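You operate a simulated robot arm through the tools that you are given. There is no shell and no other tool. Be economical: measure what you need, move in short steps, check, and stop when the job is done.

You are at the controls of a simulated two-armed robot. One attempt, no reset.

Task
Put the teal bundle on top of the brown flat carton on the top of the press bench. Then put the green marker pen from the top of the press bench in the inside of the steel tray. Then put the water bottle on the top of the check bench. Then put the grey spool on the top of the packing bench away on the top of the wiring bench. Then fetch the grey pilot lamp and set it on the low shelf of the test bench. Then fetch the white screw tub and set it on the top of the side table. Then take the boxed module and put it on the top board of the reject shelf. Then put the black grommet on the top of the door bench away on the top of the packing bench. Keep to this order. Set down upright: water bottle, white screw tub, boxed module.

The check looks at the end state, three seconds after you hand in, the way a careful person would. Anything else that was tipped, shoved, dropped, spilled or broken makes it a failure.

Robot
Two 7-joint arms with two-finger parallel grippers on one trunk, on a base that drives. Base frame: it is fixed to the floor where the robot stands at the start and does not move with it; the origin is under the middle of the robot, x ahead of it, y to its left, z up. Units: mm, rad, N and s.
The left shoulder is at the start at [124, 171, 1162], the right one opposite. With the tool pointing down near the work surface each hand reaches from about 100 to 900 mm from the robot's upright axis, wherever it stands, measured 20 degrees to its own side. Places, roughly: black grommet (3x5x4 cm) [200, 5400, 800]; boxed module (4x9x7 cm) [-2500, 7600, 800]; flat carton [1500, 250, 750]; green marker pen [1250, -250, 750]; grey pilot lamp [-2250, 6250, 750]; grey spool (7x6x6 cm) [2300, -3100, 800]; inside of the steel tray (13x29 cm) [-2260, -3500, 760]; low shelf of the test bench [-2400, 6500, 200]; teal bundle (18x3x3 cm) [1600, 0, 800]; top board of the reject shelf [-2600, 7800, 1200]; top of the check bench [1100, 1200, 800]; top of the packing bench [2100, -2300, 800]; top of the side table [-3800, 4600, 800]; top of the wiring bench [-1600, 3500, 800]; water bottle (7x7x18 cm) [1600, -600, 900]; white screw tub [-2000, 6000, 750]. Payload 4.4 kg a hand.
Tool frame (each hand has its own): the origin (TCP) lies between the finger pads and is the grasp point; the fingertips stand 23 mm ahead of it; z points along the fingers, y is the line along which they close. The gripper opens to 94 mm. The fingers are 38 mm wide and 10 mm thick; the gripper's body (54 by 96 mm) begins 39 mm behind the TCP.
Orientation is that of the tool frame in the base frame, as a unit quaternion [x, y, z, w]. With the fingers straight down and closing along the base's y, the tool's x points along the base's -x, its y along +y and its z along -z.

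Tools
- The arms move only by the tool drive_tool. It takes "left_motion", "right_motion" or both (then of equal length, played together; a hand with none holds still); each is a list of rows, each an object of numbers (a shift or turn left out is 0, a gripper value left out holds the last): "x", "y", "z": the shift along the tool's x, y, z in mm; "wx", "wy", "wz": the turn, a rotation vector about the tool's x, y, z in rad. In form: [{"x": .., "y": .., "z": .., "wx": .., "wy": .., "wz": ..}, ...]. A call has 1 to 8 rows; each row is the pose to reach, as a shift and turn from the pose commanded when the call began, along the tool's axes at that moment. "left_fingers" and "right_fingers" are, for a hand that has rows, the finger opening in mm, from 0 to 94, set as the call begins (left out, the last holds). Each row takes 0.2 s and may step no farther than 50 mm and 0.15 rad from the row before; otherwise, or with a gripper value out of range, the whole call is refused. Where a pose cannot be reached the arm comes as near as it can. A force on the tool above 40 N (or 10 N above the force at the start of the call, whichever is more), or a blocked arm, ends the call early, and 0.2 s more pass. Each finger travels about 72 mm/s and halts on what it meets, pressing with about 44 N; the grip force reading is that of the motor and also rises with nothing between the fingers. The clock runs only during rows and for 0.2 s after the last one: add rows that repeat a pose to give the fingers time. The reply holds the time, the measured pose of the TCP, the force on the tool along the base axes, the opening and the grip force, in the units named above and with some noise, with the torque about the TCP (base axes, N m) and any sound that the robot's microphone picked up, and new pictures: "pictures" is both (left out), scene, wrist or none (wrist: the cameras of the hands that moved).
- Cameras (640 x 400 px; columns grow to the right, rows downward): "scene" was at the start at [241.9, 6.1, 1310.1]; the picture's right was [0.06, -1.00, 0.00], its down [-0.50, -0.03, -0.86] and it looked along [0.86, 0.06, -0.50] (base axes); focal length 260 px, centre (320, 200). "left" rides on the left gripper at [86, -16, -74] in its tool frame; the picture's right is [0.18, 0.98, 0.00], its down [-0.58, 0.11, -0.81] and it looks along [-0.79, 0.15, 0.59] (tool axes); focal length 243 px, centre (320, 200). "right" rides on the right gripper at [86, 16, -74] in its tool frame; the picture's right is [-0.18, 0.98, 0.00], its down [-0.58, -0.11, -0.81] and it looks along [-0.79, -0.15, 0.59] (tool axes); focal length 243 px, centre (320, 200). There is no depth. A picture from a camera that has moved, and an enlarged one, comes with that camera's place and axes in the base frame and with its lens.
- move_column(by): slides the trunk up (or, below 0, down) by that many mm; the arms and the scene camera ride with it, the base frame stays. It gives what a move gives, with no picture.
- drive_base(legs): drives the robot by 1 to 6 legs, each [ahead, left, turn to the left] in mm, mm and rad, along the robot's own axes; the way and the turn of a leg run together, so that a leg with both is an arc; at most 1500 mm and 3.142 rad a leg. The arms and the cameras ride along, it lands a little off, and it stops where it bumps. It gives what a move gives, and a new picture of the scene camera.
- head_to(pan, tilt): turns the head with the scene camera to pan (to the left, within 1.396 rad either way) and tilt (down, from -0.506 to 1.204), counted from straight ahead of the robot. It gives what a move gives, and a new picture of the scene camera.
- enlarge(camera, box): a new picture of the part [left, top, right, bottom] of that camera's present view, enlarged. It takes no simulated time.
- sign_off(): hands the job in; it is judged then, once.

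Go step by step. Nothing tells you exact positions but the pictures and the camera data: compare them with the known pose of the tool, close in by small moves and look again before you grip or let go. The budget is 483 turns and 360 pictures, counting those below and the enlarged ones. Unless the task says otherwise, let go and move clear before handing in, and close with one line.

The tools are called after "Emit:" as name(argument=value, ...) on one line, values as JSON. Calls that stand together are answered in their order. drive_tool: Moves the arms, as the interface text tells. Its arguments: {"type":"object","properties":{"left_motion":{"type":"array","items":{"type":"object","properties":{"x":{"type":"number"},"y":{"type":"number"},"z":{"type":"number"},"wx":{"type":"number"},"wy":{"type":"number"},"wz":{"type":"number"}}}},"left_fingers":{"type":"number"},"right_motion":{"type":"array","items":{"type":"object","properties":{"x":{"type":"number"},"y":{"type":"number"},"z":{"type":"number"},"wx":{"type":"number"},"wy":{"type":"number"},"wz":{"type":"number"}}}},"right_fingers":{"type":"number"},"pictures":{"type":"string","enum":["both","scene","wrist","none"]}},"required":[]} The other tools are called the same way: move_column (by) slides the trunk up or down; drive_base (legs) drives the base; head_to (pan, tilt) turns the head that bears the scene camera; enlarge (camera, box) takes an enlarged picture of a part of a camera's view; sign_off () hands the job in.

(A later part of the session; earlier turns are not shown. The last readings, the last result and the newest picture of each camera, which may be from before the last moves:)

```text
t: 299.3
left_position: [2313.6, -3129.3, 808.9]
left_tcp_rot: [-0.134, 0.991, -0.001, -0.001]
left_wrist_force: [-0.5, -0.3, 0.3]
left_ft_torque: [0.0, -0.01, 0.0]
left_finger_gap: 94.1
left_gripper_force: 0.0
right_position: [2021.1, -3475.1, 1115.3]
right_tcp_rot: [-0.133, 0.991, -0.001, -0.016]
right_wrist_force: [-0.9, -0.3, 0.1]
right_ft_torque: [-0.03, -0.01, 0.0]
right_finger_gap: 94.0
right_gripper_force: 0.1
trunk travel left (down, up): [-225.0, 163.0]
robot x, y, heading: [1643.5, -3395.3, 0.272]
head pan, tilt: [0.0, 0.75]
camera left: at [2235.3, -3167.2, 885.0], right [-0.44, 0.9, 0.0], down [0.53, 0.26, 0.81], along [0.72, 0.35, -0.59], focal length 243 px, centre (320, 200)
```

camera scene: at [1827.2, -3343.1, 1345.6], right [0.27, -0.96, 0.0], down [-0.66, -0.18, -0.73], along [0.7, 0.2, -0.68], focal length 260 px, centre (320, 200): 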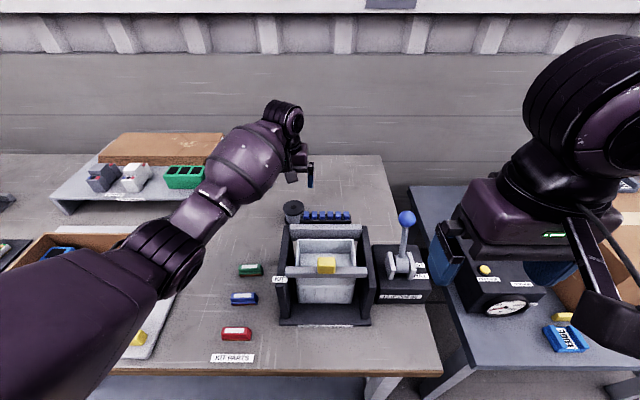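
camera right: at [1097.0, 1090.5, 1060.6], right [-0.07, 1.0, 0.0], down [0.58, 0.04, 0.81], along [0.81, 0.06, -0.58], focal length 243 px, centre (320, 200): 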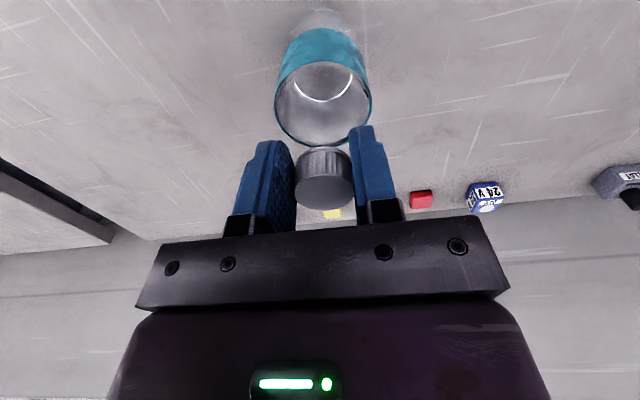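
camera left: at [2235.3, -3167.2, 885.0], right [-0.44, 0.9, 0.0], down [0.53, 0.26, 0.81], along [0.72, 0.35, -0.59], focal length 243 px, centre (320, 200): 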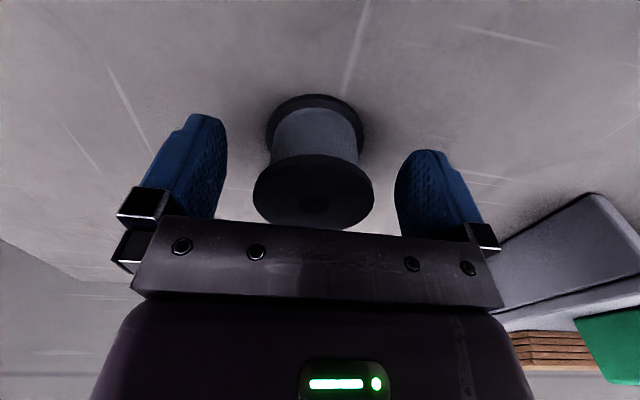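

The spool top is at about TCP height. I'll go 22 mm lower, then close.

Emit:
drive_tool(left_motion=[{"z": 12}, {"z": 22}], pictures="none")

Emit:
drive_tool(left_motion=[{"z": 0}, {"z": 0}, {"z": 0}, {"z": 0}], left_fingers=30, pictures="wrist")

```text
t: 299.9
left_position: [2313.4, -3129.5, 787.4]
left_tcp_rot: [-0.135, 0.991, -0.001, 0.001]
left_wrist_force: [0.5, 0.3, -0.5]
left_ft_torque: [-0.03, 0.04, 0.02]
left_finger_gap: 94.0
left_gripper_force: 0.0
right_position: [2022.4, -3475.3, 1115.9]
right_tcp_rot: [-0.133, 0.991, 0.0, -0.016]
right_wrist_force: [0.3, 0.8, 0.1]
right_ft_torque: [0.03, 0.0, 0.01]
right_finger_gap: 94.0
right_gripper_force: 0.1
trunk travel left (down, up): [-225.0, 163.0]
robot x, y, heading: [1642.1, -3397.5, 0.269]
head pan, tilt: [0.0, 0.75]
```

```text
t: 300.9
left_position: [2314.4, -3128.2, 787.0]
left_tcp_rot: [-0.134, 0.991, -0.001, 0.0]
left_wrist_force: [0.4, -1.5, -0.6]
left_ft_torque: [0.0, -0.04, -0.02]
left_finger_gap: 61.3
left_gripper_force: 43.8
right_position: [2020.7, -3475.4, 1115.1]
right_tcp_rot: [-0.133, 0.991, 0.0, -0.016]
right_wrist_force: [-0.1, 0.0, 0.2]
right_ft_torque: [0.02, 0.02, -0.02]
right_finger_gap: 93.7
right_gripper_force: 0.0
trunk travel left (down, up): [-225.0, 163.0]
robot x, y, heading: [1642.1, -3394.6, 0.265]
head pan, tilt: [0.0, 0.75]
camera left: at [2235.3, -3167.6, 863.0], right [-0.44, 0.9, 0.0], down [0.53, 0.26, 0.81], along [0.72, 0.35, -0.59], focal length 243 px, centre (320, 200)
```

left: 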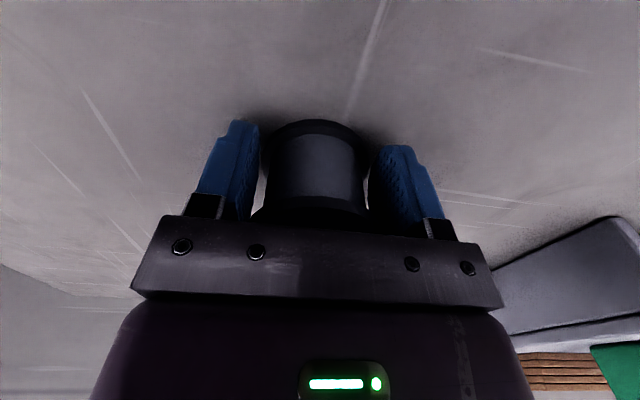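

The spool is gripped at 61 mm across the flange. I'll lift it.

Emit:
drive_tool(left_motion=[{"z": -30}, {"z": -75}, {"z": -120}, {"z": -165}, {"z": -210}, {"z": -250}], pictures="both")

```text
t: 302.3
left_position: [2310.9, -3128.6, 1038.4]
left_tcp_rot: [-0.135, 0.991, 0.0, 0.0]
left_wrist_force: [-1.1, -0.2, -1.9]
left_ft_torque: [-0.01, 0.0, -0.03]
left_finger_gap: 61.1
left_gripper_force: 43.9
right_position: [2020.4, -3475.4, 1115.6]
right_tcp_rot: [-0.134, 0.991, 0.0, -0.016]
right_wrist_force: [-0.6, -1.0, -1.0]
right_ft_torque: [0.01, -0.01, -0.01]
right_finger_gap: 94.2
right_gripper_force: 0.0
trunk travel left (down, up): [-225.0, 163.0]
robot x, y, heading: [1647.0, -3392.5, 0.271]
head pan, tilt: [0.0, 0.75]
camera scene: at [1825.7, -3344.0, 1346.0], right [0.27, -0.96, 0.0], down [-0.66, -0.18, -0.73], along [0.7, 0.2, -0.68], focal length 260 px, centre (320, 200)
camera left: at [2232.9, -3168.1, 1114.4], right [-0.44, 0.9, 0.0], down [0.53, 0.26, 0.81], along [0.72, 0.35, -0.59], focal length 243 px, centre (320, 200)
```

scene: 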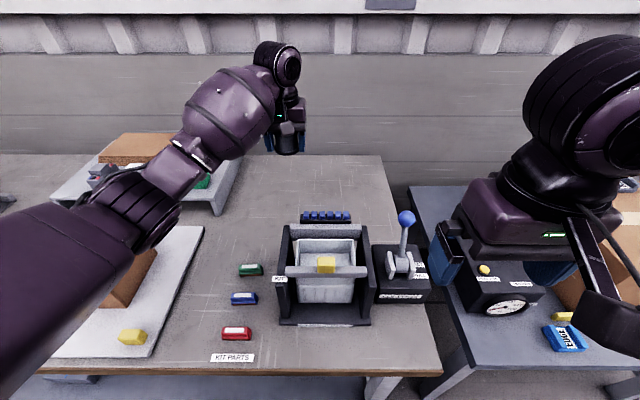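
left: 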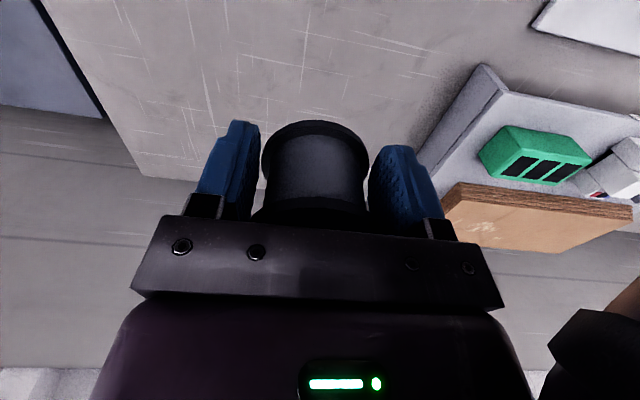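

The spool is held. I'll tuck the left arm, back away from the bench, and turn left to face down the aisle toward the wiring bench.

Emit:
drive_base(legs=[[-330, 0, 0]])

Emit:
drive_tool(left_motion=[{"x": 45}, {"x": 90}, {"x": 135}, {"x": 180}, {"x": 225}, {"x": 270}], pictures="none")

Emit:
drive_base(legs=[[0, 0, 1.57]])

Emit:
head_to(pan=0, tilt=0.3)

```text
t: 304.5
left_position: [1997.0, -3215.3, 1039.4]
left_tcp_rot: [-0.134, 0.991, -0.002, -0.001]
left_wrist_force: [-0.2, -0.1, -2.0]
left_ft_torque: [-0.01, 0.05, 0.04]
left_finger_gap: 61.1
left_gripper_force: 44.0
right_position: [1707.1, -3561.8, 1115.9]
right_tcp_rot: [-0.132, 0.991, 0.0, -0.016]
right_wrist_force: [-0.9, -0.2, -0.1]
right_ft_torque: [0.0, -0.01, 0.04]
right_finger_gap: 94.2
right_gripper_force: 0.0
trunk travel left (down, up): [-225.0, 163.0]
robot x, y, heading: [1322.0, -3481.5, 0.271]
head pan, tilt: [0.0, 0.75]
camera scene: at [1511.2, -3430.7, 1345.8], right [0.27, -0.96, 0.0], down [-0.66, -0.18, -0.73], along [0.71, 0.2, -0.68], focal length 260 px, centre (320, 200)
```

scene: 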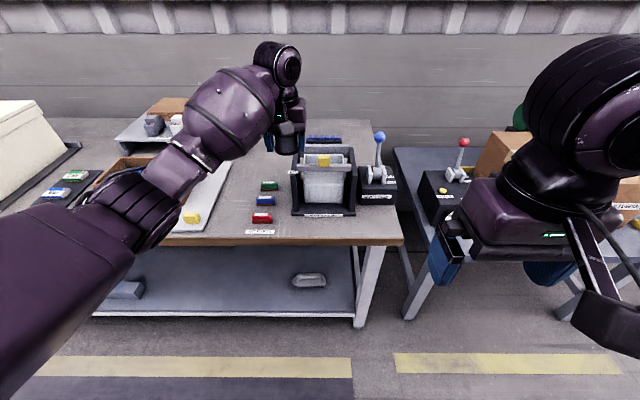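

```text
t: 305.9
left_position: [1735.6, -3285.8, 1038.6]
left_tcp_rot: [-0.135, 0.991, -0.001, 0.0]
left_wrist_force: [0.0, 0.0, -2.3]
left_ft_torque: [-0.04, 0.01, -0.05]
left_finger_gap: 61.1
left_gripper_force: 44.3
right_position: [1705.2, -3561.3, 1115.4]
right_tcp_rot: [-0.131, 0.991, 0.0, -0.016]
right_wrist_force: [-0.1, 0.7, 0.5]
right_ft_torque: [0.0, 0.0, 0.04]
right_finger_gap: 94.0
right_gripper_force: 0.0
trunk travel left (down, up): [-225.0, 163.0]
robot x, y, heading: [1327.2, -3482.4, 0.269]
head pan, tilt: [0.0, 0.75]
```

```text
t: 310.1
left_position: [1133.5, -3073.9, 1036.4]
left_tcp_rot: [0.796, -0.605, 0.0, -0.001]
left_wrist_force: [-0.5, 0.8, -2.2]
left_ft_torque: [-0.02, 0.07, 0.0]
left_finger_gap: 60.8
left_gripper_force: 44.2
right_position: [1407.4, -3102.7, 1114.9]
right_tcp_rot: [0.795, -0.606, 0.012, 0.011]
right_wrist_force: [0.2, -0.5, -0.2]
right_ft_torque: [0.02, -0.02, -0.02]
right_finger_gap: 93.9
right_gripper_force: 0.1
trunk travel left (down, up): [-225.0, 163.0]
robot x, y, heading: [1327.0, -3479.7, 1.843]
head pan, tilt: [0.0, 0.75]
camera scene: at [1275.9, -3297.5, 1345.8], right [0.96, 0.27, 0.0], down [0.18, -0.66, -0.73], along [-0.2, 0.7, -0.68], focal length 260 px, centre (320, 200)
```

scene: 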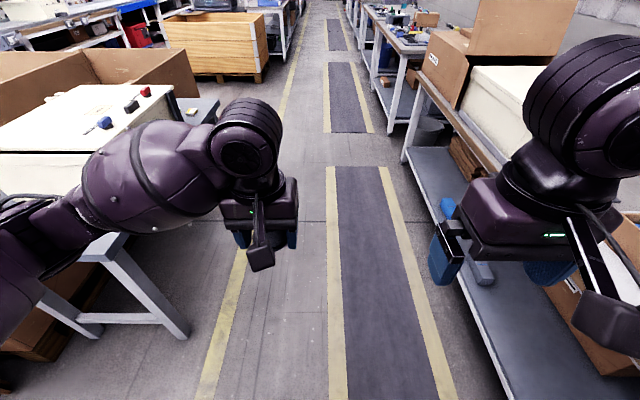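

```text
t: 311.0
left_position: [1131.9, -3073.3, 1037.6]
left_tcp_rot: [0.797, -0.604, 0.0, 0.0]
left_wrist_force: [-0.3, 0.1, -2.5]
left_ft_torque: [-0.03, -0.03, 0.03]
left_finger_gap: 60.9
left_gripper_force: 44.2
right_position: [1407.2, -3102.9, 1115.3]
right_tcp_rot: [0.795, -0.606, 0.012, 0.011]
right_wrist_force: [-0.4, -0.3, 0.5]
right_ft_torque: [-0.02, 0.03, 0.02]
right_finger_gap: 94.0
right_gripper_force: 0.1
trunk travel left (down, up): [-225.0, 163.0]
robot x, y, heading: [1331.1, -3480.2, 1.838]
head pan, tilt: [0.0, 0.3]
camera scene: at [1273.2, -3287.4, 1386.0], right [0.96, 0.27, 0.0], down [0.08, -0.29, -0.95], along [-0.26, 0.92, -0.3], focal length 260 px, centre (320, 200)
```

scene: 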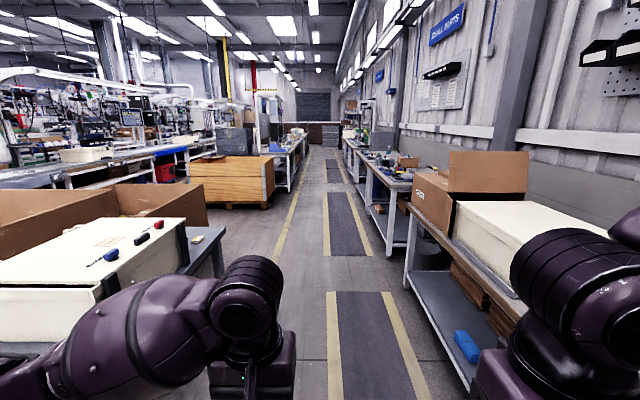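

The aisle ahead is clear with benches on both sides. I'll drive straight along it toward the wiring bench.

Emit:
drive_base(legs=[[1500, 0, 0], [1500, 0, 0], [1500, 0, 0], [1300, 0, 0]])

```text
t: 338.6
left_position: [-384.7, 2525.8, 1037.6]
left_tcp_rot: [0.794, -0.608, 0.001, -0.001]
left_wrist_force: [0.2, 0.7, -1.3]
left_ft_torque: [-0.01, -0.06, -0.02]
left_finger_gap: 60.6
left_gripper_force: 44.4
right_position: [-109.5, 2492.7, 1114.9]
right_tcp_rot: [0.793, -0.61, 0.012, 0.012]
right_wrist_force: [-0.2, 0.1, -0.2]
right_ft_torque: [-0.01, 0.02, 0.0]
right_finger_gap: 94.0
right_gripper_force: 0.0
trunk travel left (down, up): [-225.0, 163.0]
robot x, y, heading: [-192.1, 2116.6, 1.832]
head pan, tilt: [0.0, 0.3]
camera scene: at [-245.4, 2310.2, 1386.1], right [0.97, 0.26, 0.0], down [0.08, -0.29, -0.96], along [-0.25, 0.92, -0.3], focal length 260 px, centre (320, 200)
```

scene: 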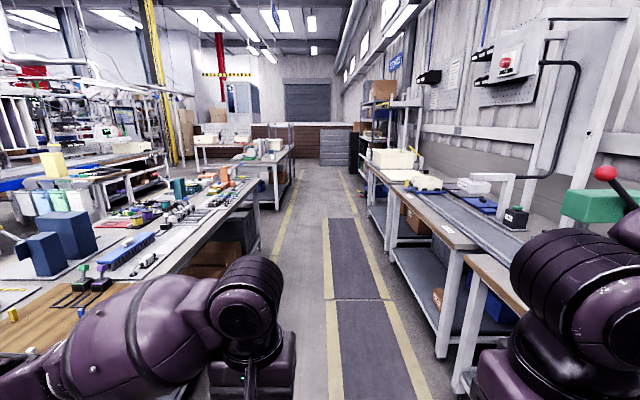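

The wiring bench is on the left, its edge near n≈-194 and running to l≈4700. I'll go alongside its middle and turn to face it.

Emit:
drive_base(legs=[[1450, 0, 0], [0, 0, 1.572]])

Emit:
head_to(pan=0, tilt=0.65)

```text
t: 349.6
left_position: [-984.6, 3310.6, 1038.4]
left_tcp_rot: [0.99, 0.139, 0.001, -0.001]
left_wrist_force: [0.9, 0.2, -2.3]
left_ft_torque: [0.03, -0.03, 0.0]
left_finger_gap: 60.1
left_gripper_force: 43.8
right_position: [-955.6, 3587.8, 1114.6]
right_tcp_rot: [0.99, 0.137, 0.016, -0.001]
right_wrist_force: [-0.7, -0.3, -0.3]
right_ft_torque: [-0.02, -0.02, -0.01]
right_finger_gap: 93.9
right_gripper_force: 0.1
trunk travel left (down, up): [-225.0, 163.0]
robot x, y, heading: [-578.7, 3513.1, -2.864]
head pan, tilt: [0.0, 0.3]
camera scene: at [-772.5, 3454.7, 1386.1], right [-0.28, 0.96, 0.0], down [0.28, 0.08, -0.96], along [-0.92, -0.26, -0.3], focal length 260 px, centre (320, 200)
```

scene: 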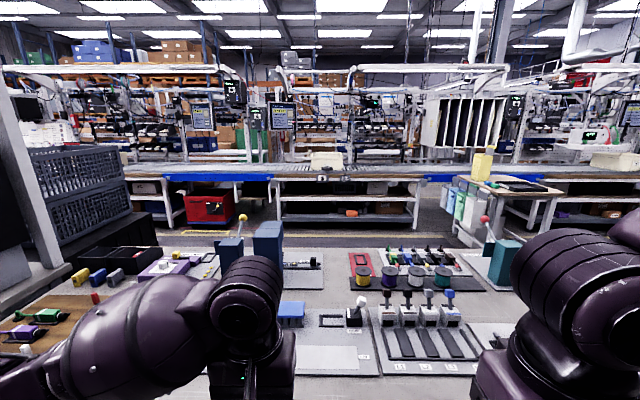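

```text
t: 350.5
left_position: [-983.7, 3311.8, 1037.9]
left_tcp_rot: [0.99, 0.139, 0.0, 0.0]
left_wrist_force: [-0.1, 0.3, -1.2]
left_ft_torque: [0.0, -0.01, -0.01]
left_finger_gap: 60.1
left_gripper_force: 43.8
right_position: [-956.6, 3587.4, 1114.2]
right_tcp_rot: [0.99, 0.137, 0.015, 0.0]
right_wrist_force: [-0.5, -0.6, -0.4]
right_ft_torque: [0.02, -0.02, 0.0]
right_finger_gap: 94.1
right_gripper_force: 0.1
trunk travel left (down, up): [-225.0, 163.0]
robot x, y, heading: [-578.7, 3509.8, -2.858]
head pan, tilt: [0.0, 0.649]
camera scene: at [-766.2, 3456.7, 1354.4], right [-0.28, 0.96, 0.0], down [0.58, 0.17, -0.8], along [-0.77, -0.22, -0.6], focal length 260 px, centre (320, 200)
```

scene: 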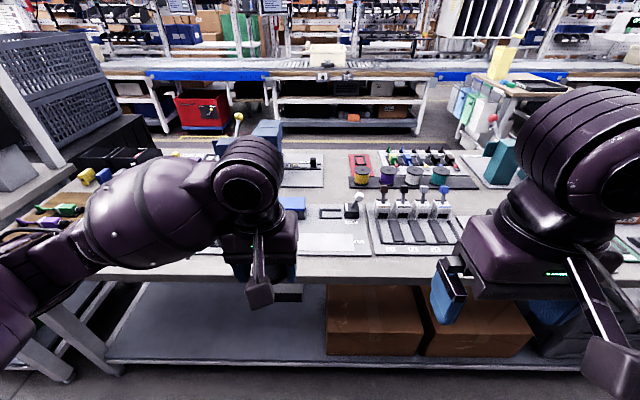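

The bench is crowded, so I'll back up a bit to see the free areas past my arms.

Emit:
drive_base(legs=[[-300, 0, -0.018]])

Emit:
move_column(by=120)

Emit:
enlarge(camera="scene", box=[0, 100, 320, 300])

Emit:
enlarge(camera="scene", box=[280, 80, 600, 280])

```text
t: 352.5
left_position: [-698.3, 3399.2, 1038.4]
left_tcp_rot: [0.991, 0.131, 0.0, 0.0]
left_wrist_force: [-0.2, 1.1, -1.5]
left_ft_torque: [0.01, -0.01, 0.03]
left_finger_gap: 60.0
left_gripper_force: 43.7
right_position: [-665.2, 3672.9, 1115.9]
right_tcp_rot: [0.991, 0.13, 0.015, 0.0]
right_wrist_force: [0.4, 0.2, 0.1]
right_ft_torque: [0.02, 0.0, 0.02]
right_finger_gap: 93.8
right_gripper_force: 0.0
trunk travel left (down, up): [-225.0, 163.0]
robot x, y, heading: [-289.5, 3591.6, -2.878]
head pan, tilt: [0.0, 0.649]
camera scene: at [-476.9, 3540.3, 1354.4], right [-0.26, 0.97, 0.0], down [0.58, 0.16, -0.8], along [-0.77, -0.21, -0.6], focal length 260 px, centre (320, 200)
```

scene: 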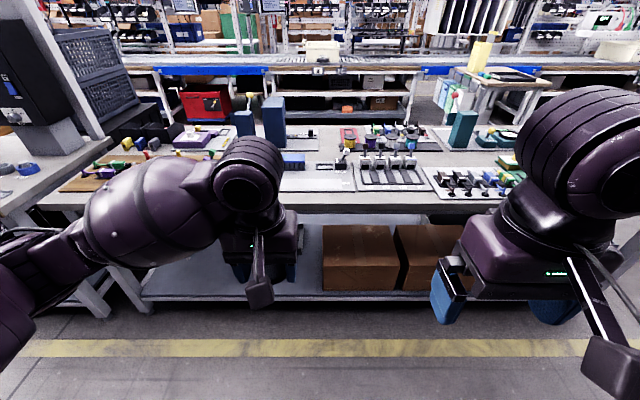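

```text
t: 354.0
left_position: [-698.1, 3398.7, 1157.6]
left_tcp_rot: [0.991, 0.132, -0.001, 0.0]
left_wrist_force: [-0.1, -0.7, -1.5]
left_ft_torque: [-0.02, -0.01, 0.03]
left_finger_gap: 60.1
left_gripper_force: 44.0
right_position: [-666.8, 3673.5, 1235.9]
right_tcp_rot: [0.991, 0.13, 0.016, -0.001]
right_wrist_force: [0.2, 0.7, -0.2]
right_ft_torque: [0.01, -0.02, 0.0]
right_finger_gap: 94.0
right_gripper_force: 0.1
trunk travel left (down, up): [-345.0, 43.0]
robot x, y, heading: [-285.3, 3593.7, -2.885]
head pan, tilt: [0.0, 0.649]
```

```text
2.00 times, centred on (160, 200) of scene
camera zoom: at [-428.0, 3553.5, 1479.9], right [-0.26, 0.97, 0.0], down [0.58, 0.16, -0.8], along [-0.77, -0.21, -0.6], focal length 521 px, centre (640, 200)
```

zoom: 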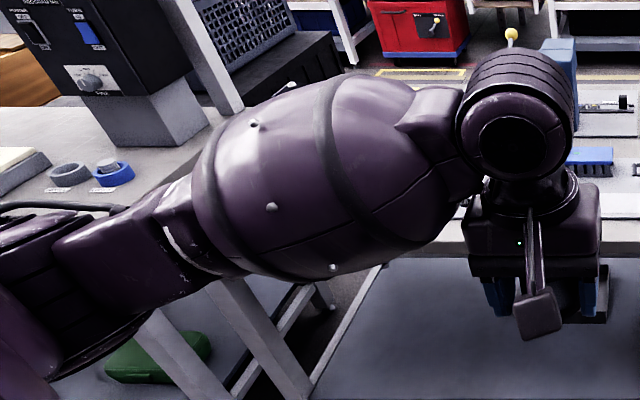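

```text
2.00 times, centred on (440, 180) of scene
camera zoom: at [-428.0, 3553.5, 1479.9], right [-0.26, 0.97, 0.0], down [0.58, 0.16, -0.8], along [-0.77, -0.21, -0.6], focal length 521 px, centre (80, 240)
```

zoom: 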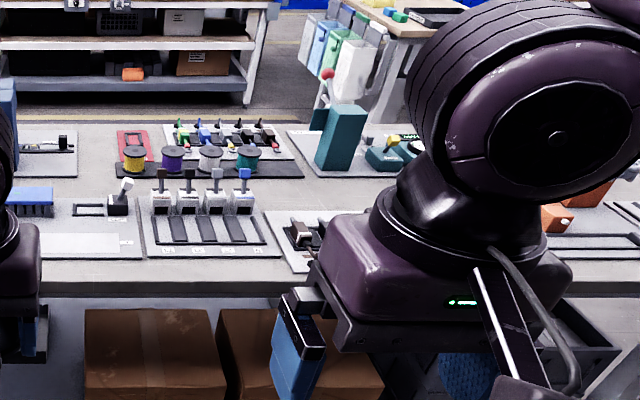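

There's a strip near the bench centre, but it's tight. I'll check the left part of the bench by sliding left.

Emit:
drive_base(legs=[[0, 550, 0]])

```text
t: 359.3
left_position: [-556.7, 2869.8, 1157.9]
left_tcp_rot: [0.992, 0.128, 0.0, -0.001]
left_wrist_force: [-0.4, 0.5, -2.5]
left_ft_torque: [0.03, -0.05, 0.01]
left_finger_gap: 59.7
left_gripper_force: 44.0
right_position: [-523.6, 3144.5, 1234.1]
right_tcp_rot: [0.992, 0.126, 0.016, 0.0]
right_wrist_force: [-0.4, -0.8, 0.5]
right_ft_torque: [-0.02, -0.04, 0.01]
right_finger_gap: 94.0
right_gripper_force: 0.1
trunk travel left (down, up): [-345.0, 43.0]
robot x, y, heading: [-145.8, 3063.2, -2.879]
head pan, tilt: [0.0, 0.649]
camera scene: at [-286.1, 3023.1, 1480.1], right [-0.25, 0.97, 0.0], down [0.58, 0.15, -0.8], along [-0.77, -0.2, -0.6], focal length 260 px, centre (320, 200)
```

scene: 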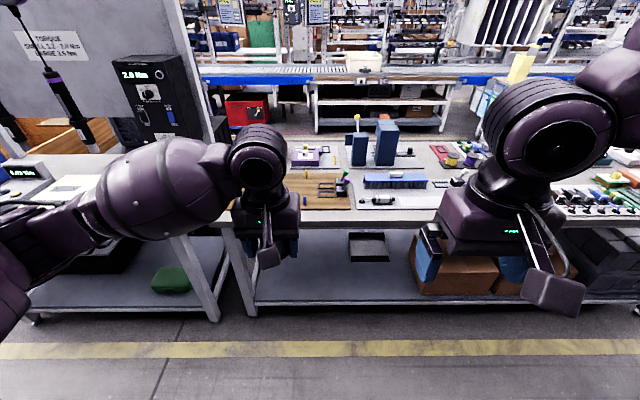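

Emit:
enlarge(camera="scene", box=[270, 100, 480, 231])

```text
3.05 times, centred on (375, 166) of scene
camera zoom: at [-286.1, 3023.1, 1480.1], right [-0.25, 0.97, 0.0], down [0.58, 0.15, -0.8], along [-0.77, -0.2, -0.6], focal length 794 px, centre (152, 305)
```

zoom: 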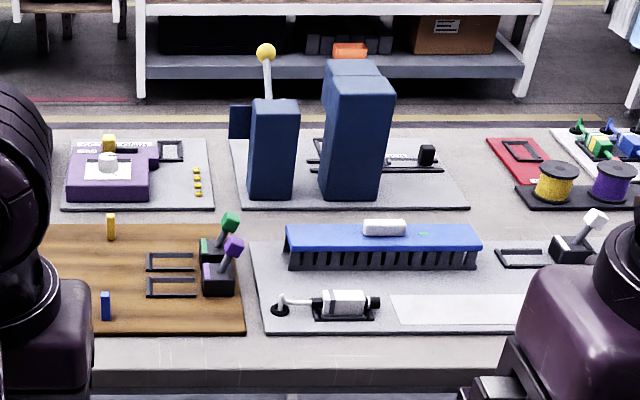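

I found a clear strip about 90 mm deep at roughly (-1512, 3283), between the front plate and the spool rack. I'll position so it's ahead of the left hand.

Emit:
drive_base(legs=[[0, -715, 0]])

Emit:
move_column(by=-110)

Emit:
drive_base(legs=[[500, 0, 0]])

```text
t: 366.1
left_position: [-740.6, 3563.0, 1157.7]
left_tcp_rot: [0.992, 0.129, 0.0, 0.0]
left_wrist_force: [-0.2, -0.6, -1.8]
left_ft_torque: [0.02, -0.04, 0.05]
left_finger_gap: 59.8
left_gripper_force: 44.1
right_position: [-706.5, 3837.1, 1235.4]
right_tcp_rot: [0.992, 0.126, 0.016, 0.0]
right_wrist_force: [0.0, 0.1, -0.2]
right_ft_torque: [-0.01, -0.01, 0.02]
right_finger_gap: 93.9
right_gripper_force: 0.0
trunk travel left (down, up): [-345.0, 43.0]
robot x, y, heading: [-328.2, 3751.2, -2.878]
head pan, tilt: [0.0, 0.649]
camera scene: at [-469.4, 3716.6, 1480.1], right [-0.26, 0.97, 0.0], down [0.58, 0.15, -0.8], along [-0.77, -0.2, -0.6], focal length 260 px, centre (320, 200)
```

scene: 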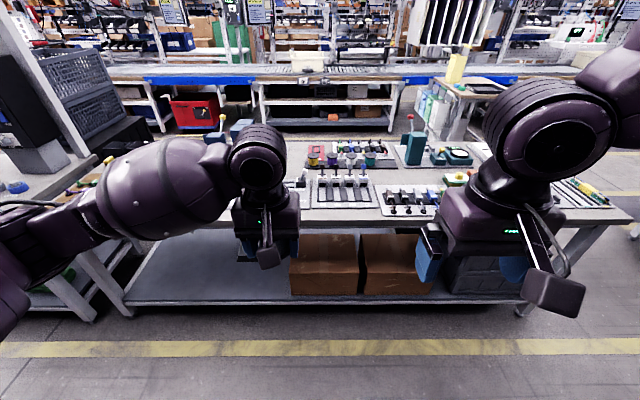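

```text
t: 367.5
left_position: [-739.9, 3561.9, 1049.7]
left_tcp_rot: [0.992, 0.13, -0.002, 0.0]
left_wrist_force: [-0.4, 0.0, -1.6]
left_ft_torque: [0.02, -0.04, -0.03]
left_finger_gap: 60.0
left_gripper_force: 44.4
right_position: [-707.2, 3837.4, 1126.7]
right_tcp_rot: [0.992, 0.128, 0.017, 0.0]
right_wrist_force: [0.2, -0.2, -0.4]
right_ft_torque: [-0.02, 0.01, 0.02]
right_finger_gap: 93.8
right_gripper_force: 0.1
trunk travel left (down, up): [-235.0, 153.0]
robot x, y, heading: [-331.7, 3754.4, -2.876]
head pan, tilt: [0.0, 0.649]
```

```text
t: 370.4
left_position: [-1222.4, 3436.4, 1047.6]
left_tcp_rot: [0.992, 0.128, 0.0, 0.0]
left_wrist_force: [-0.2, -0.7, -2.0]
left_ft_torque: [0.02, -0.08, 0.01]
left_finger_gap: 59.8
left_gripper_force: 44.1
right_position: [-1188.6, 3710.2, 1125.0]
right_tcp_rot: [0.992, 0.125, 0.017, 0.0]
right_wrist_force: [-0.1, 0.1, -0.7]
right_ft_torque: [-0.01, -0.03, -0.01]
right_finger_gap: 94.2
right_gripper_force: 0.0
trunk travel left (down, up): [-235.0, 153.0]
robot x, y, heading: [-813.5, 3626.4, -2.885]
head pan, tilt: [0.0, 0.649]
camera scene: at [-993.8, 3578.2, 1365.0], right [-0.25, 0.97, 0.0], down [0.59, 0.15, -0.8], along [-0.77, -0.2, -0.6], focal length 260 px, centre (320, 200)
```

scene: 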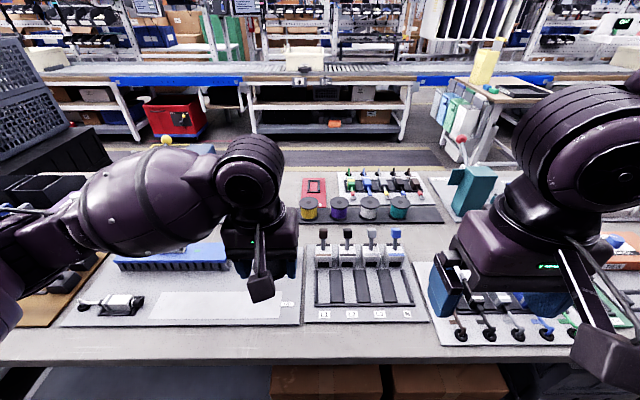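

I'll extend the left hand over the chosen spot and look from the wrist camera.

Emit:
drive_tool(left_motion=[{"x": -40, "y": 9}, {"x": -80, "y": 18}, {"x": -120, "y": 28}, {"x": -160, "y": 37}, {"x": -200, "y": 46}, {"x": -240, "y": 55}, {"x": -280, "y": 65}, {"x": -319, "y": 74}], pictures="both")

```text
t: 372.2
left_position: [-1513.1, 3284.2, 1046.3]
left_tcp_rot: [0.992, 0.128, 0.0, 0.0]
left_wrist_force: [-0.4, -0.7, -3.0]
left_ft_torque: [0.01, -0.07, 0.04]
left_finger_gap: 59.8
left_gripper_force: 44.3
right_position: [-1187.9, 3710.9, 1124.3]
right_tcp_rot: [0.992, 0.127, 0.017, 0.001]
right_wrist_force: [-0.3, 0.5, -0.3]
right_ft_torque: [-0.03, -0.03, 0.02]
right_finger_gap: 94.2
right_gripper_force: 0.1
trunk travel left (down, up): [-235.0, 153.0]
robot x, y, heading: [-812.0, 3627.2, -2.88]
head pan, tilt: [0.0, 0.649]
camera scene: at [-994.1, 3578.7, 1364.9], right [-0.25, 0.97, 0.0], down [0.59, 0.15, -0.8], along [-0.77, -0.2, -0.6], focal length 260 px, centre (320, 200)
camera left: at [-1431.8, 3320.7, 1122.1], right [0.43, -0.9, 0.0], down [-0.54, -0.25, 0.81], along [-0.73, -0.34, -0.59], focal length 243 px, centre (320, 200)
```

scene: 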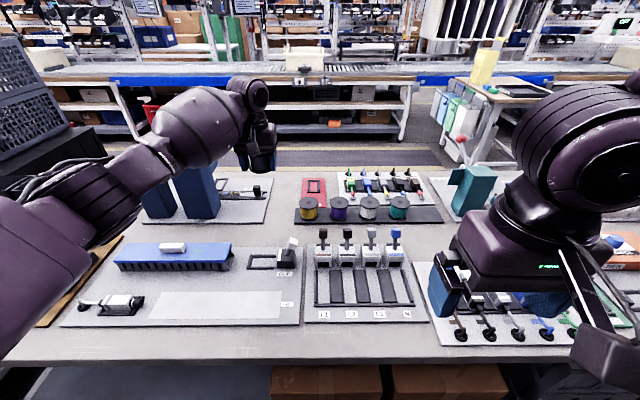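
left: 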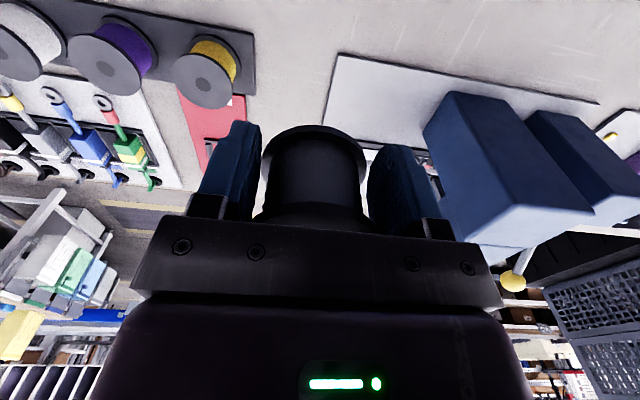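

The spot is clear between the plate, the rack and the lever fixture. I'll descend toward it.

Emit:
drive_tool(left_motion=[{"z": 45}, {"z": 90}, {"z": 130}, {"z": 160}], pictures="both")

```text
t: 373.2
left_position: [-1513.0, 3284.5, 886.3]
left_tcp_rot: [0.992, 0.128, 0.0, 0.0]
left_wrist_force: [-0.1, -0.3, -1.1]
left_ft_torque: [0.0, -0.04, -0.01]
left_finger_gap: 59.8
left_gripper_force: 43.7
right_position: [-1188.9, 3711.0, 1124.8]
right_tcp_rot: [0.992, 0.126, 0.017, 0.0]
right_wrist_force: [0.3, 0.6, -0.1]
right_ft_torque: [-0.01, -0.04, 0.0]
right_finger_gap: 93.9
right_gripper_force: 0.1
trunk travel left (down, up): [-235.0, 153.0]
robot x, y, heading: [-812.9, 3624.5, -2.881]
head pan, tilt: [0.0, 0.649]
camera scene: at [-993.7, 3578.2, 1365.0], right [-0.25, 0.97, 0.0], down [0.58, 0.15, -0.8], along [-0.77, -0.2, -0.6], focal length 260 px, centre (320, 200)
camera left: at [-1432.2, 3321.4, 962.1], right [0.43, -0.9, 0.0], down [-0.53, -0.25, 0.81], along [-0.73, -0.34, -0.59], focal length 243 px, centre (320, 200)
```

scene: 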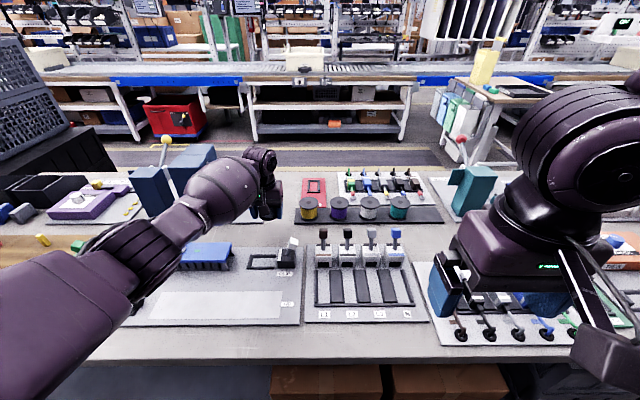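
left: 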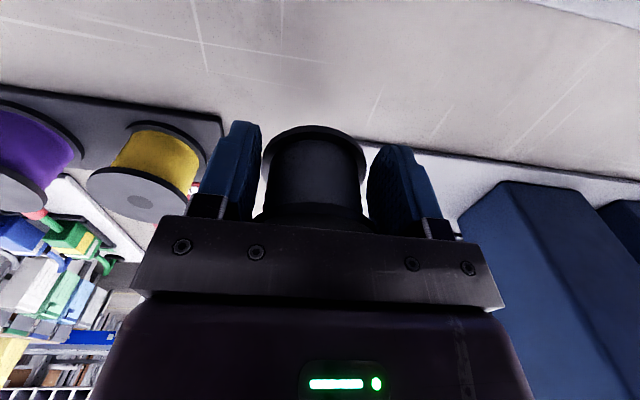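

The spool will land in the clear patch. I'll shift slightly back and left for margin and lower to contact.

Emit:
drive_tool(left_motion=[{"x": 8, "y": 8, "z": 15}, {"x": 8, "y": 8, "z": 27}, {"x": 8, "y": 8, "z": 34}, {"x": 8, "y": 8, "z": 40}, {"x": 8, "y": 8, "z": 46}, {"x": 8, "y": 8, "z": 52}, {"x": 8, "y": 8, "z": 58}], pictures="wrist")

```text
t: 374.8
left_position: [-1501.2, 3278.0, 830.1]
left_tcp_rot: [0.992, 0.128, 0.001, -0.001]
left_wrist_force: [0.8, 0.0, -1.6]
left_ft_torque: [0.02, -0.03, -0.03]
left_finger_gap: 59.3
left_gripper_force: 44.2
right_position: [-1186.1, 3710.4, 1125.1]
right_tcp_rot: [0.992, 0.126, 0.017, 0.0]
right_wrist_force: [-0.2, 0.0, -0.8]
right_ft_torque: [0.02, 0.0, -0.02]
right_finger_gap: 94.0
right_gripper_force: 0.0
trunk travel left (down, up): [-235.0, 153.0]
robot x, y, heading: [-811.2, 3627.0, -2.883]
head pan, tilt: [0.0, 0.649]
camera left: at [-1421.9, 3315.2, 905.5], right [0.43, -0.9, 0.0], down [-0.53, -0.25, 0.81], along [-0.73, -0.34, -0.59], focal length 243 px, centre (320, 200)
```

left: 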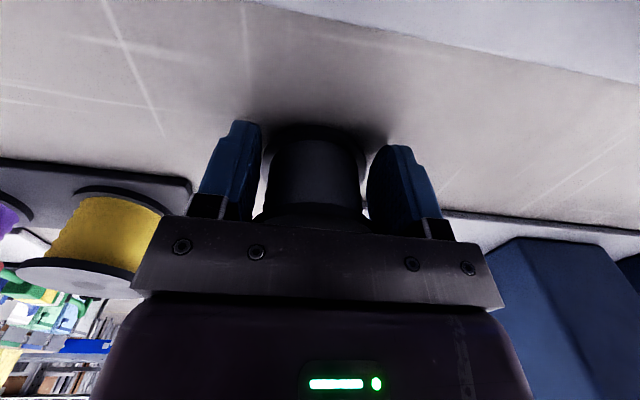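

There's no contact yet, though the shadow shows the bench close below. I'll keep lowering gently.

Emit:
drive_tool(left_motion=[{"z": 5}, {"z": 10}, {"z": 15}, {"z": 20}, {"z": 25}, {"z": 30}], pictures="none")

```text
t: 375.7
left_position: [-1506.3, 3276.8, 825.2]
left_tcp_rot: [0.992, 0.127, -0.008, 0.0]
left_wrist_force: [4.6, -1.1, 26.8]
left_ft_torque: [-0.07, -0.32, -0.07]
left_finger_gap: 59.5
left_gripper_force: 43.9
right_position: [-1185.6, 3709.9, 1125.7]
right_tcp_rot: [0.992, 0.127, 0.016, 0.0]
right_wrist_force: [0.0, 0.4, 0.4]
right_ft_torque: [0.02, -0.02, 0.0]
right_finger_gap: 94.0
right_gripper_force: 0.0
trunk travel left (down, up): [-235.0, 153.0]
robot x, y, heading: [-808.1, 3626.8, -2.883]
head pan, tilt: [0.0, 0.649]
stopped in row 4 (left hand): the force on the tool passed its limit at 42 N (the readings are from after the stop); the commanded pose is now the measured one
```

Contact. I'll ease up 2 mm and open just enough.

Emit:
drive_tool(left_motion=[{"z": -2}, {"z": -2}], pictures="none")

Emit:
drive_tool(left_motion=[{"z": 0}, {"z": 0}], left_fingers=76, pictures="none")

Emit:
drive_tool(left_motion=[{"z": -30}, {"z": -70}, {"z": -115}, {"z": -160}, {"z": -205}, {"z": -225}], pictures="both")

```text
t: 376.3
left_position: [-1505.5, 3276.9, 825.2]
left_tcp_rot: [0.992, 0.127, -0.008, 0.0]
left_wrist_force: [-10.6, -1.1, 25.8]
left_ft_torque: [-0.17, 0.55, -0.03]
left_finger_gap: 59.7
left_gripper_force: 44.3
right_position: [-1186.7, 3711.1, 1126.1]
right_tcp_rot: [0.992, 0.126, 0.015, 0.0]
right_wrist_force: [0.2, 0.1, 0.1]
right_ft_torque: [0.03, -0.04, -0.02]
right_finger_gap: 93.9
right_gripper_force: 0.1
trunk travel left (down, up): [-235.0, 153.0]
robot x, y, heading: [-809.4, 3628.8, -2.882]
head pan, tilt: [0.0, 0.649]
```

```text
t: 376.9
left_position: [-1503.6, 3279.8, 823.2]
left_tcp_rot: [0.992, 0.128, -0.005, 0.0]
left_wrist_force: [0.7, 7.3, 21.6]
left_ft_torque: [-0.55, -0.59, 0.0]
left_finger_gap: 72.9
left_gripper_force: 0.1
right_position: [-1185.8, 3712.1, 1126.2]
right_tcp_rot: [0.992, 0.128, 0.015, 0.0]
right_wrist_force: [0.7, 0.2, -0.2]
right_ft_torque: [0.01, 0.01, 0.02]
right_finger_gap: 94.2
right_gripper_force: 0.0
trunk travel left (down, up): [-235.0, 153.0]
robot x, y, heading: [-809.0, 3621.6, -2.883]
head pan, tilt: [0.0, 0.649]
```

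```text
t: 378.3
left_position: [-1502.9, 3276.5, 1048.1]
left_tcp_rot: [0.992, 0.126, -0.004, 0.0]
left_wrist_force: [0.1, 0.2, 0.3]
left_ft_torque: [0.0, -0.02, 0.03]
left_finger_gap: 75.7
left_gripper_force: 0.0
right_position: [-1187.7, 3710.7, 1124.7]
right_tcp_rot: [0.992, 0.126, 0.016, -0.001]
right_wrist_force: [-0.8, -0.1, -0.4]
right_ft_torque: [-0.04, 0.0, -0.01]
right_finger_gap: 94.1
right_gripper_force: 0.1
trunk travel left (down, up): [-235.0, 153.0]
robot x, y, heading: [-809.2, 3623.0, -2.883]
head pan, tilt: [0.0, 0.649]
camera scene: at [-992.9, 3578.2, 1365.1], right [-0.26, 0.97, 0.0], down [0.58, 0.15, -0.8], along [-0.77, -0.2, -0.6], focal length 260 px, centre (320, 200)
camera left: at [-1421.6, 3314.5, 1123.1], right [0.43, -0.9, 0.0], down [-0.53, -0.25, 0.81], along [-0.73, -0.34, -0.59], focal length 243 px, centre (320, 200)
```

scene: 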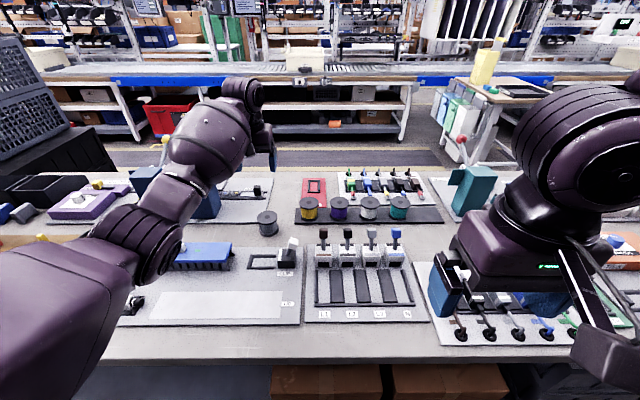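
left: 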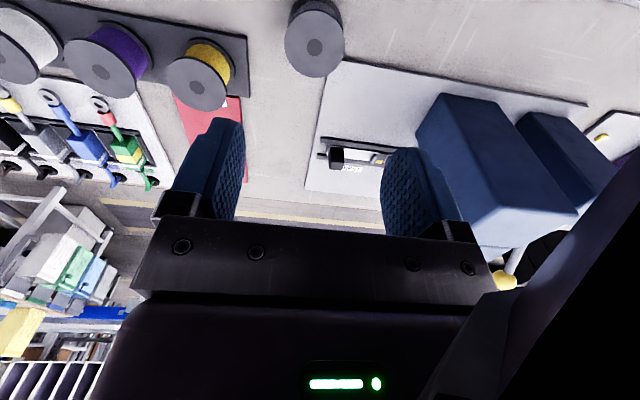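

The spool stands upright on the wiring bench. Next is the pilot lamp near (-2250, 6250); I'll retract, back into the aisle, and drive up it.

Emit:
drive_tool(left_motion=[{"x": 45}, {"x": 90}, {"x": 135}, {"x": 180}, {"x": 225}, {"x": 270}], left_fingers=94, pictures="none")

Emit:
drive_base(legs=[[-230, 0, 0], [0, 0, -1.57], [1300, 0, 0]])

Emit:
head_to(pan=0.5, tilt=0.4)

```text
t: 379.7
left_position: [-1241.4, 3345.0, 1045.5]
left_tcp_rot: [0.992, 0.127, -0.005, -0.001]
left_wrist_force: [-0.8, 0.8, -0.2]
left_ft_torque: [0.01, -0.02, 0.0]
left_finger_gap: 94.1
left_gripper_force: 0.1
right_position: [-1187.4, 3712.4, 1126.2]
right_tcp_rot: [0.992, 0.127, 0.016, -0.001]
right_wrist_force: [0.1, -0.2, 1.3]
right_ft_torque: [0.02, 0.01, 0.01]
right_finger_gap: 94.1
right_gripper_force: 0.2
trunk travel left (down, up): [-235.0, 153.0]
robot x, y, heading: [-810.3, 3629.6, -2.884]
head pan, tilt: [0.0, 0.649]
```

```text
t: 391.3
left_position: [-1249.2, 5351.8, 1046.5]
left_tcp_rot: [0.801, -0.599, -0.002, -0.003]
left_wrist_force: [-0.1, 0.1, -0.3]
left_ft_torque: [0.02, -0.03, 0.01]
left_finger_gap: 94.1
left_gripper_force: 0.1
right_position: [-882.4, 5307.1, 1125.1]
right_tcp_rot: [0.8, -0.6, 0.013, 0.011]
right_wrist_force: [-0.1, 0.2, -0.4]
right_ft_torque: [0.0, -0.02, 0.02]
right_finger_gap: 94.1
right_gripper_force: 0.1
trunk travel left (down, up): [-235.0, 153.0]
robot x, y, heading: [-956.0, 4927.7, 1.863]
head pan, tilt: [0.0, 0.649]
camera scene: at [-1011.0, 5107.9, 1365.0], right [0.96, 0.29, 0.0], down [0.17, -0.58, -0.8], along [-0.23, 0.76, -0.6], focal length 260 px, centre (320, 200)
```

scene: 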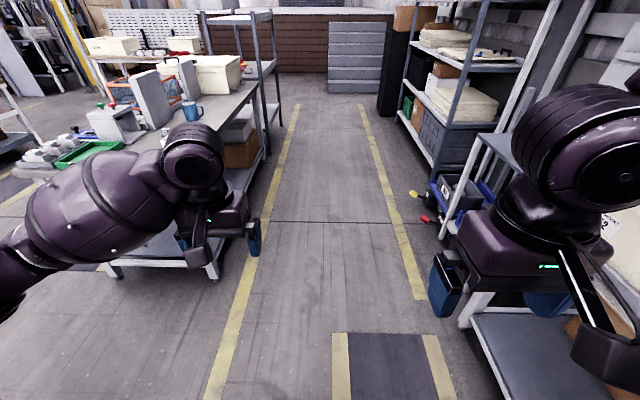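

```text
t: 392.2
left_position: [-1250.6, 5350.7, 1045.5]
left_tcp_rot: [0.801, -0.599, -0.003, -0.004]
left_wrist_force: [-0.1, -0.8, 0.7]
left_ft_torque: [-0.02, 0.01, 0.01]
left_finger_gap: 94.0
left_gripper_force: 0.1
right_position: [-884.3, 5306.2, 1124.1]
right_tcp_rot: [0.801, -0.599, 0.012, 0.011]
right_wrist_force: [0.0, -0.2, 0.1]
right_ft_torque: [0.01, -0.01, -0.02]
right_finger_gap: 93.9
right_gripper_force: 0.0
trunk travel left (down, up): [-235.0, 153.0]
robot x, y, heading: [-952.5, 4930.8, 1.856]
head pan, tilt: [0.499, 0.4]
camera scene: at [-1051.8, 5089.9, 1387.5], right [0.71, 0.71, 0.0], down [0.28, -0.27, -0.92], along [-0.65, 0.65, -0.39], focal length 260 px, centre (320, 200)
```

scene: 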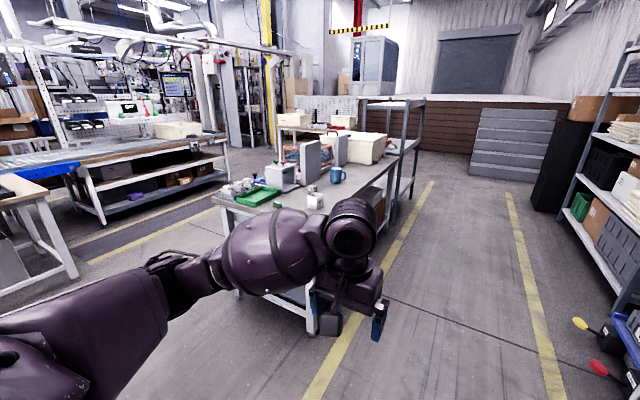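

The test bench is ahead on the left, with the reject shelf beyond it. I'll drive alongside and face it.

Emit:
drive_base(legs=[[0, 0, -0.022], [1450, 0, 0], [0, 0, 1.57]])

Emit:
head_to(pan=0, tilt=0.6)

```text
t: 403.6
left_position: [-1770.8, 6052.3, 1046.2]
left_tcp_rot: [0.992, 0.126, -0.004, 0.0]
left_wrist_force: [0.4, -0.4, -0.3]
left_ft_torque: [0.02, 0.0, -0.02]
left_finger_gap: 93.7
left_gripper_force: 0.1
right_position: [-1715.4, 6416.5, 1125.5]
right_tcp_rot: [0.992, 0.125, 0.015, 0.0]
right_wrist_force: [0.9, -0.6, 0.5]
right_ft_torque: [0.0, -0.02, 0.05]
right_finger_gap: 94.0
right_gripper_force: 0.0
trunk travel left (down, up): [-235.0, 153.0]
robot x, y, heading: [-1338.1, 6331.1, -2.882]
head pan, tilt: [0.499, 0.4]
camera scene: at [-1504.2, 6242.0, 1387.6], right [-0.69, 0.73, 0.0], down [0.28, 0.27, -0.92], along [-0.67, -0.63, -0.39], focal length 260 px, centre (320, 200)
```

scene: 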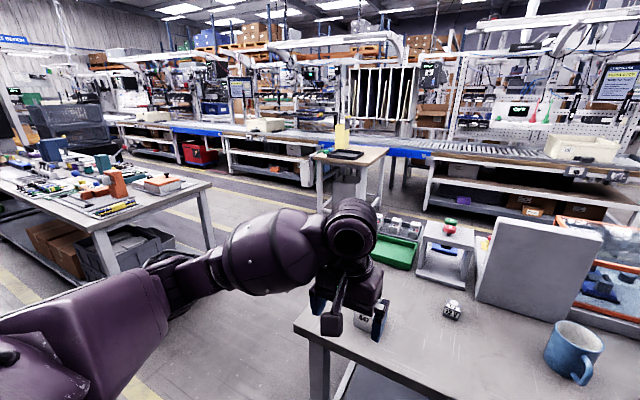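

```text
t: 404.5
left_position: [-1770.4, 6051.5, 1045.4]
left_tcp_rot: [0.992, 0.126, -0.004, 0.0]
left_wrist_force: [0.0, -0.4, -0.8]
left_ft_torque: [-0.03, -0.02, -0.05]
left_finger_gap: 93.8
left_gripper_force: 0.0
right_position: [-1713.9, 6415.2, 1124.0]
right_tcp_rot: [0.992, 0.125, 0.015, 0.0]
right_wrist_force: [0.4, 0.5, 0.0]
right_ft_torque: [-0.03, 0.02, 0.01]
right_finger_gap: 93.8
right_gripper_force: 0.1
trunk travel left (down, up): [-235.0, 153.0]
robot x, y, heading: [-1339.5, 6327.2, -2.885]
head pan, tilt: [0.0, 0.6]
camera scene: at [-1522.3, 6283.2, 1369.4], right [-0.25, 0.97, 0.0], down [0.55, 0.14, -0.83], along [-0.8, -0.21, -0.56], focal length 260 px, centre (320, 200)
```

scene: 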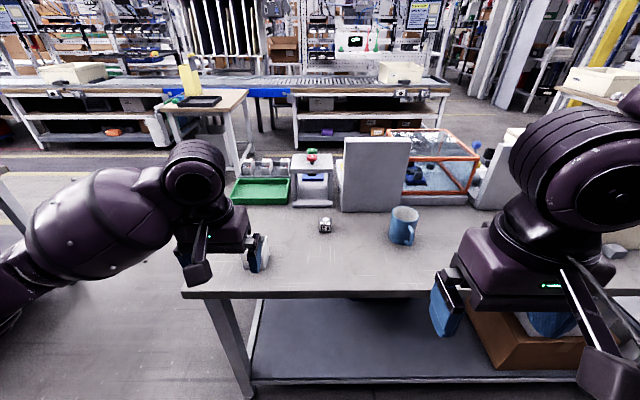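

Emit:
enlarge(camera="scene", box=[220, 140, 440, 277])

Emit:
enlarge(camera="scene", box=[230, 280, 600, 400])

```text
2.91 times, centred on (330, 208) of scene
camera zoom: at [-1522.3, 6283.2, 1369.4], right [-0.25, 0.97, 0.0], down [0.55, 0.14, -0.83], along [-0.8, -0.21, -0.56], focal length 758 px, centre (291, 175)
```

zoom: 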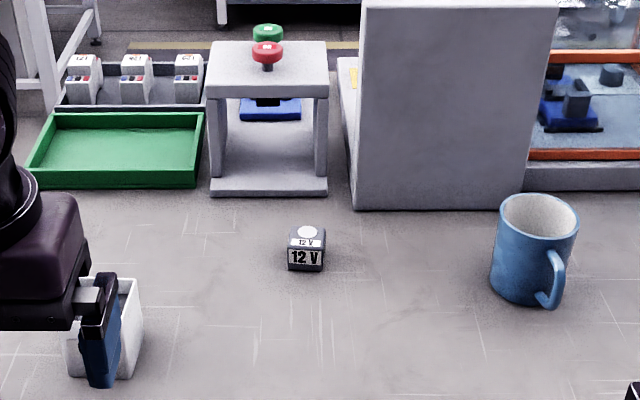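

```text
1.73 times, centred on (415, 340) of scene
camera zoom: at [-1522.3, 6283.2, 1369.4], right [-0.25, 0.97, 0.0], down [0.55, 0.14, -0.83], along [-0.8, -0.21, -0.56], focal length 450 px, centre (156, -42)
```

zoom: 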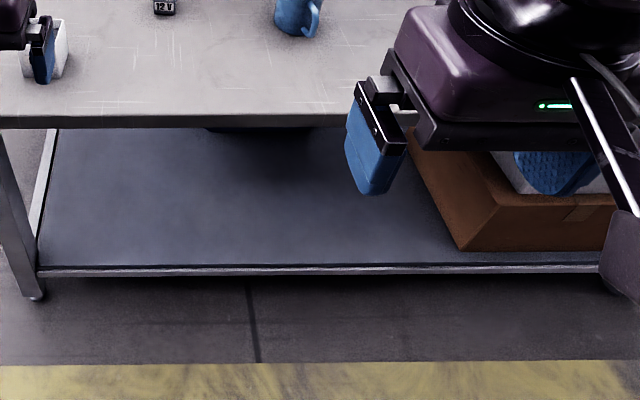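

The grey "12 V" lamp is near my centre line, and the white tub is behind my left hand. The shelf needs a tilted tool, so I'll pick the lamp with the right hand tilted forward as well. First I'll position the base.

Emit:
drive_base(legs=[[0, 130, 0], [210, 0, 0]])

Emit:
enlarge(camera="scene", box=[160, 140, 480, 340])

```text
t: 407.5
left_position: [-1941.0, 5876.7, 1045.5]
left_tcp_rot: [0.992, 0.126, -0.004, 0.0]
left_wrist_force: [-0.5, -0.2, 0.3]
left_ft_torque: [-0.02, 0.01, 0.0]
left_finger_gap: 94.0
left_gripper_force: 0.0
right_position: [-1885.6, 6240.1, 1125.7]
right_tcp_rot: [0.992, 0.125, 0.017, 0.0]
right_wrist_force: [-0.2, -0.4, 0.1]
right_ft_torque: [0.0, -0.01, -0.01]
right_finger_gap: 94.0
right_gripper_force: 0.0
trunk travel left (down, up): [-235.0, 153.0]
robot x, y, heading: [-1507.2, 6153.7, -2.882]
head pan, tilt: [0.0, 0.6]
camera scene: at [-1692.6, 6106.8, 1369.2], right [-0.25, 0.97, 0.0], down [0.55, 0.14, -0.82], along [-0.8, -0.21, -0.57], focal length 260 px, centre (320, 200)
```

scene: 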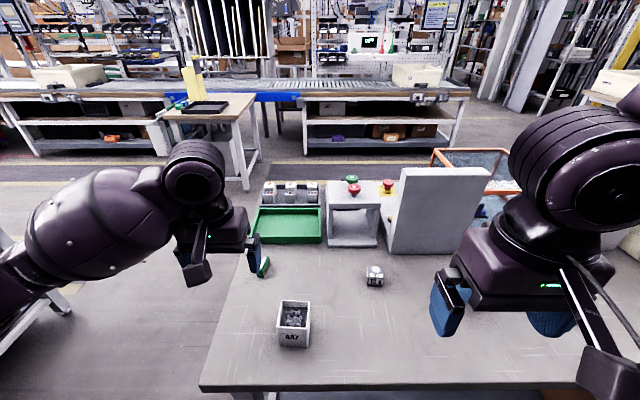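

```text
2.00 times, centred on (320, 240) of scene
camera zoom: at [-1692.6, 6106.8, 1369.2], right [-0.25, 0.97, 0.0], down [0.55, 0.14, -0.82], along [-0.8, -0.21, -0.57], focal length 521 px, centre (320, 120)
```

zoom: 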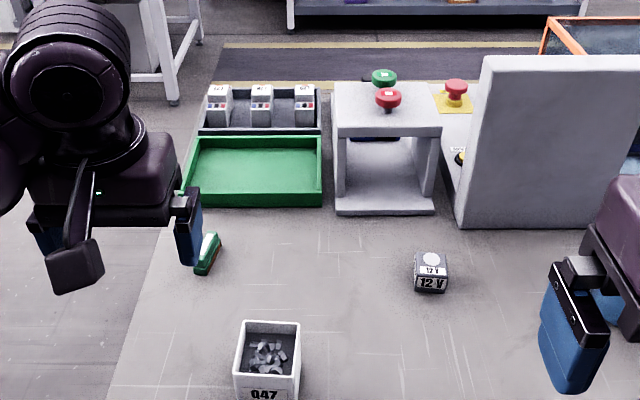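

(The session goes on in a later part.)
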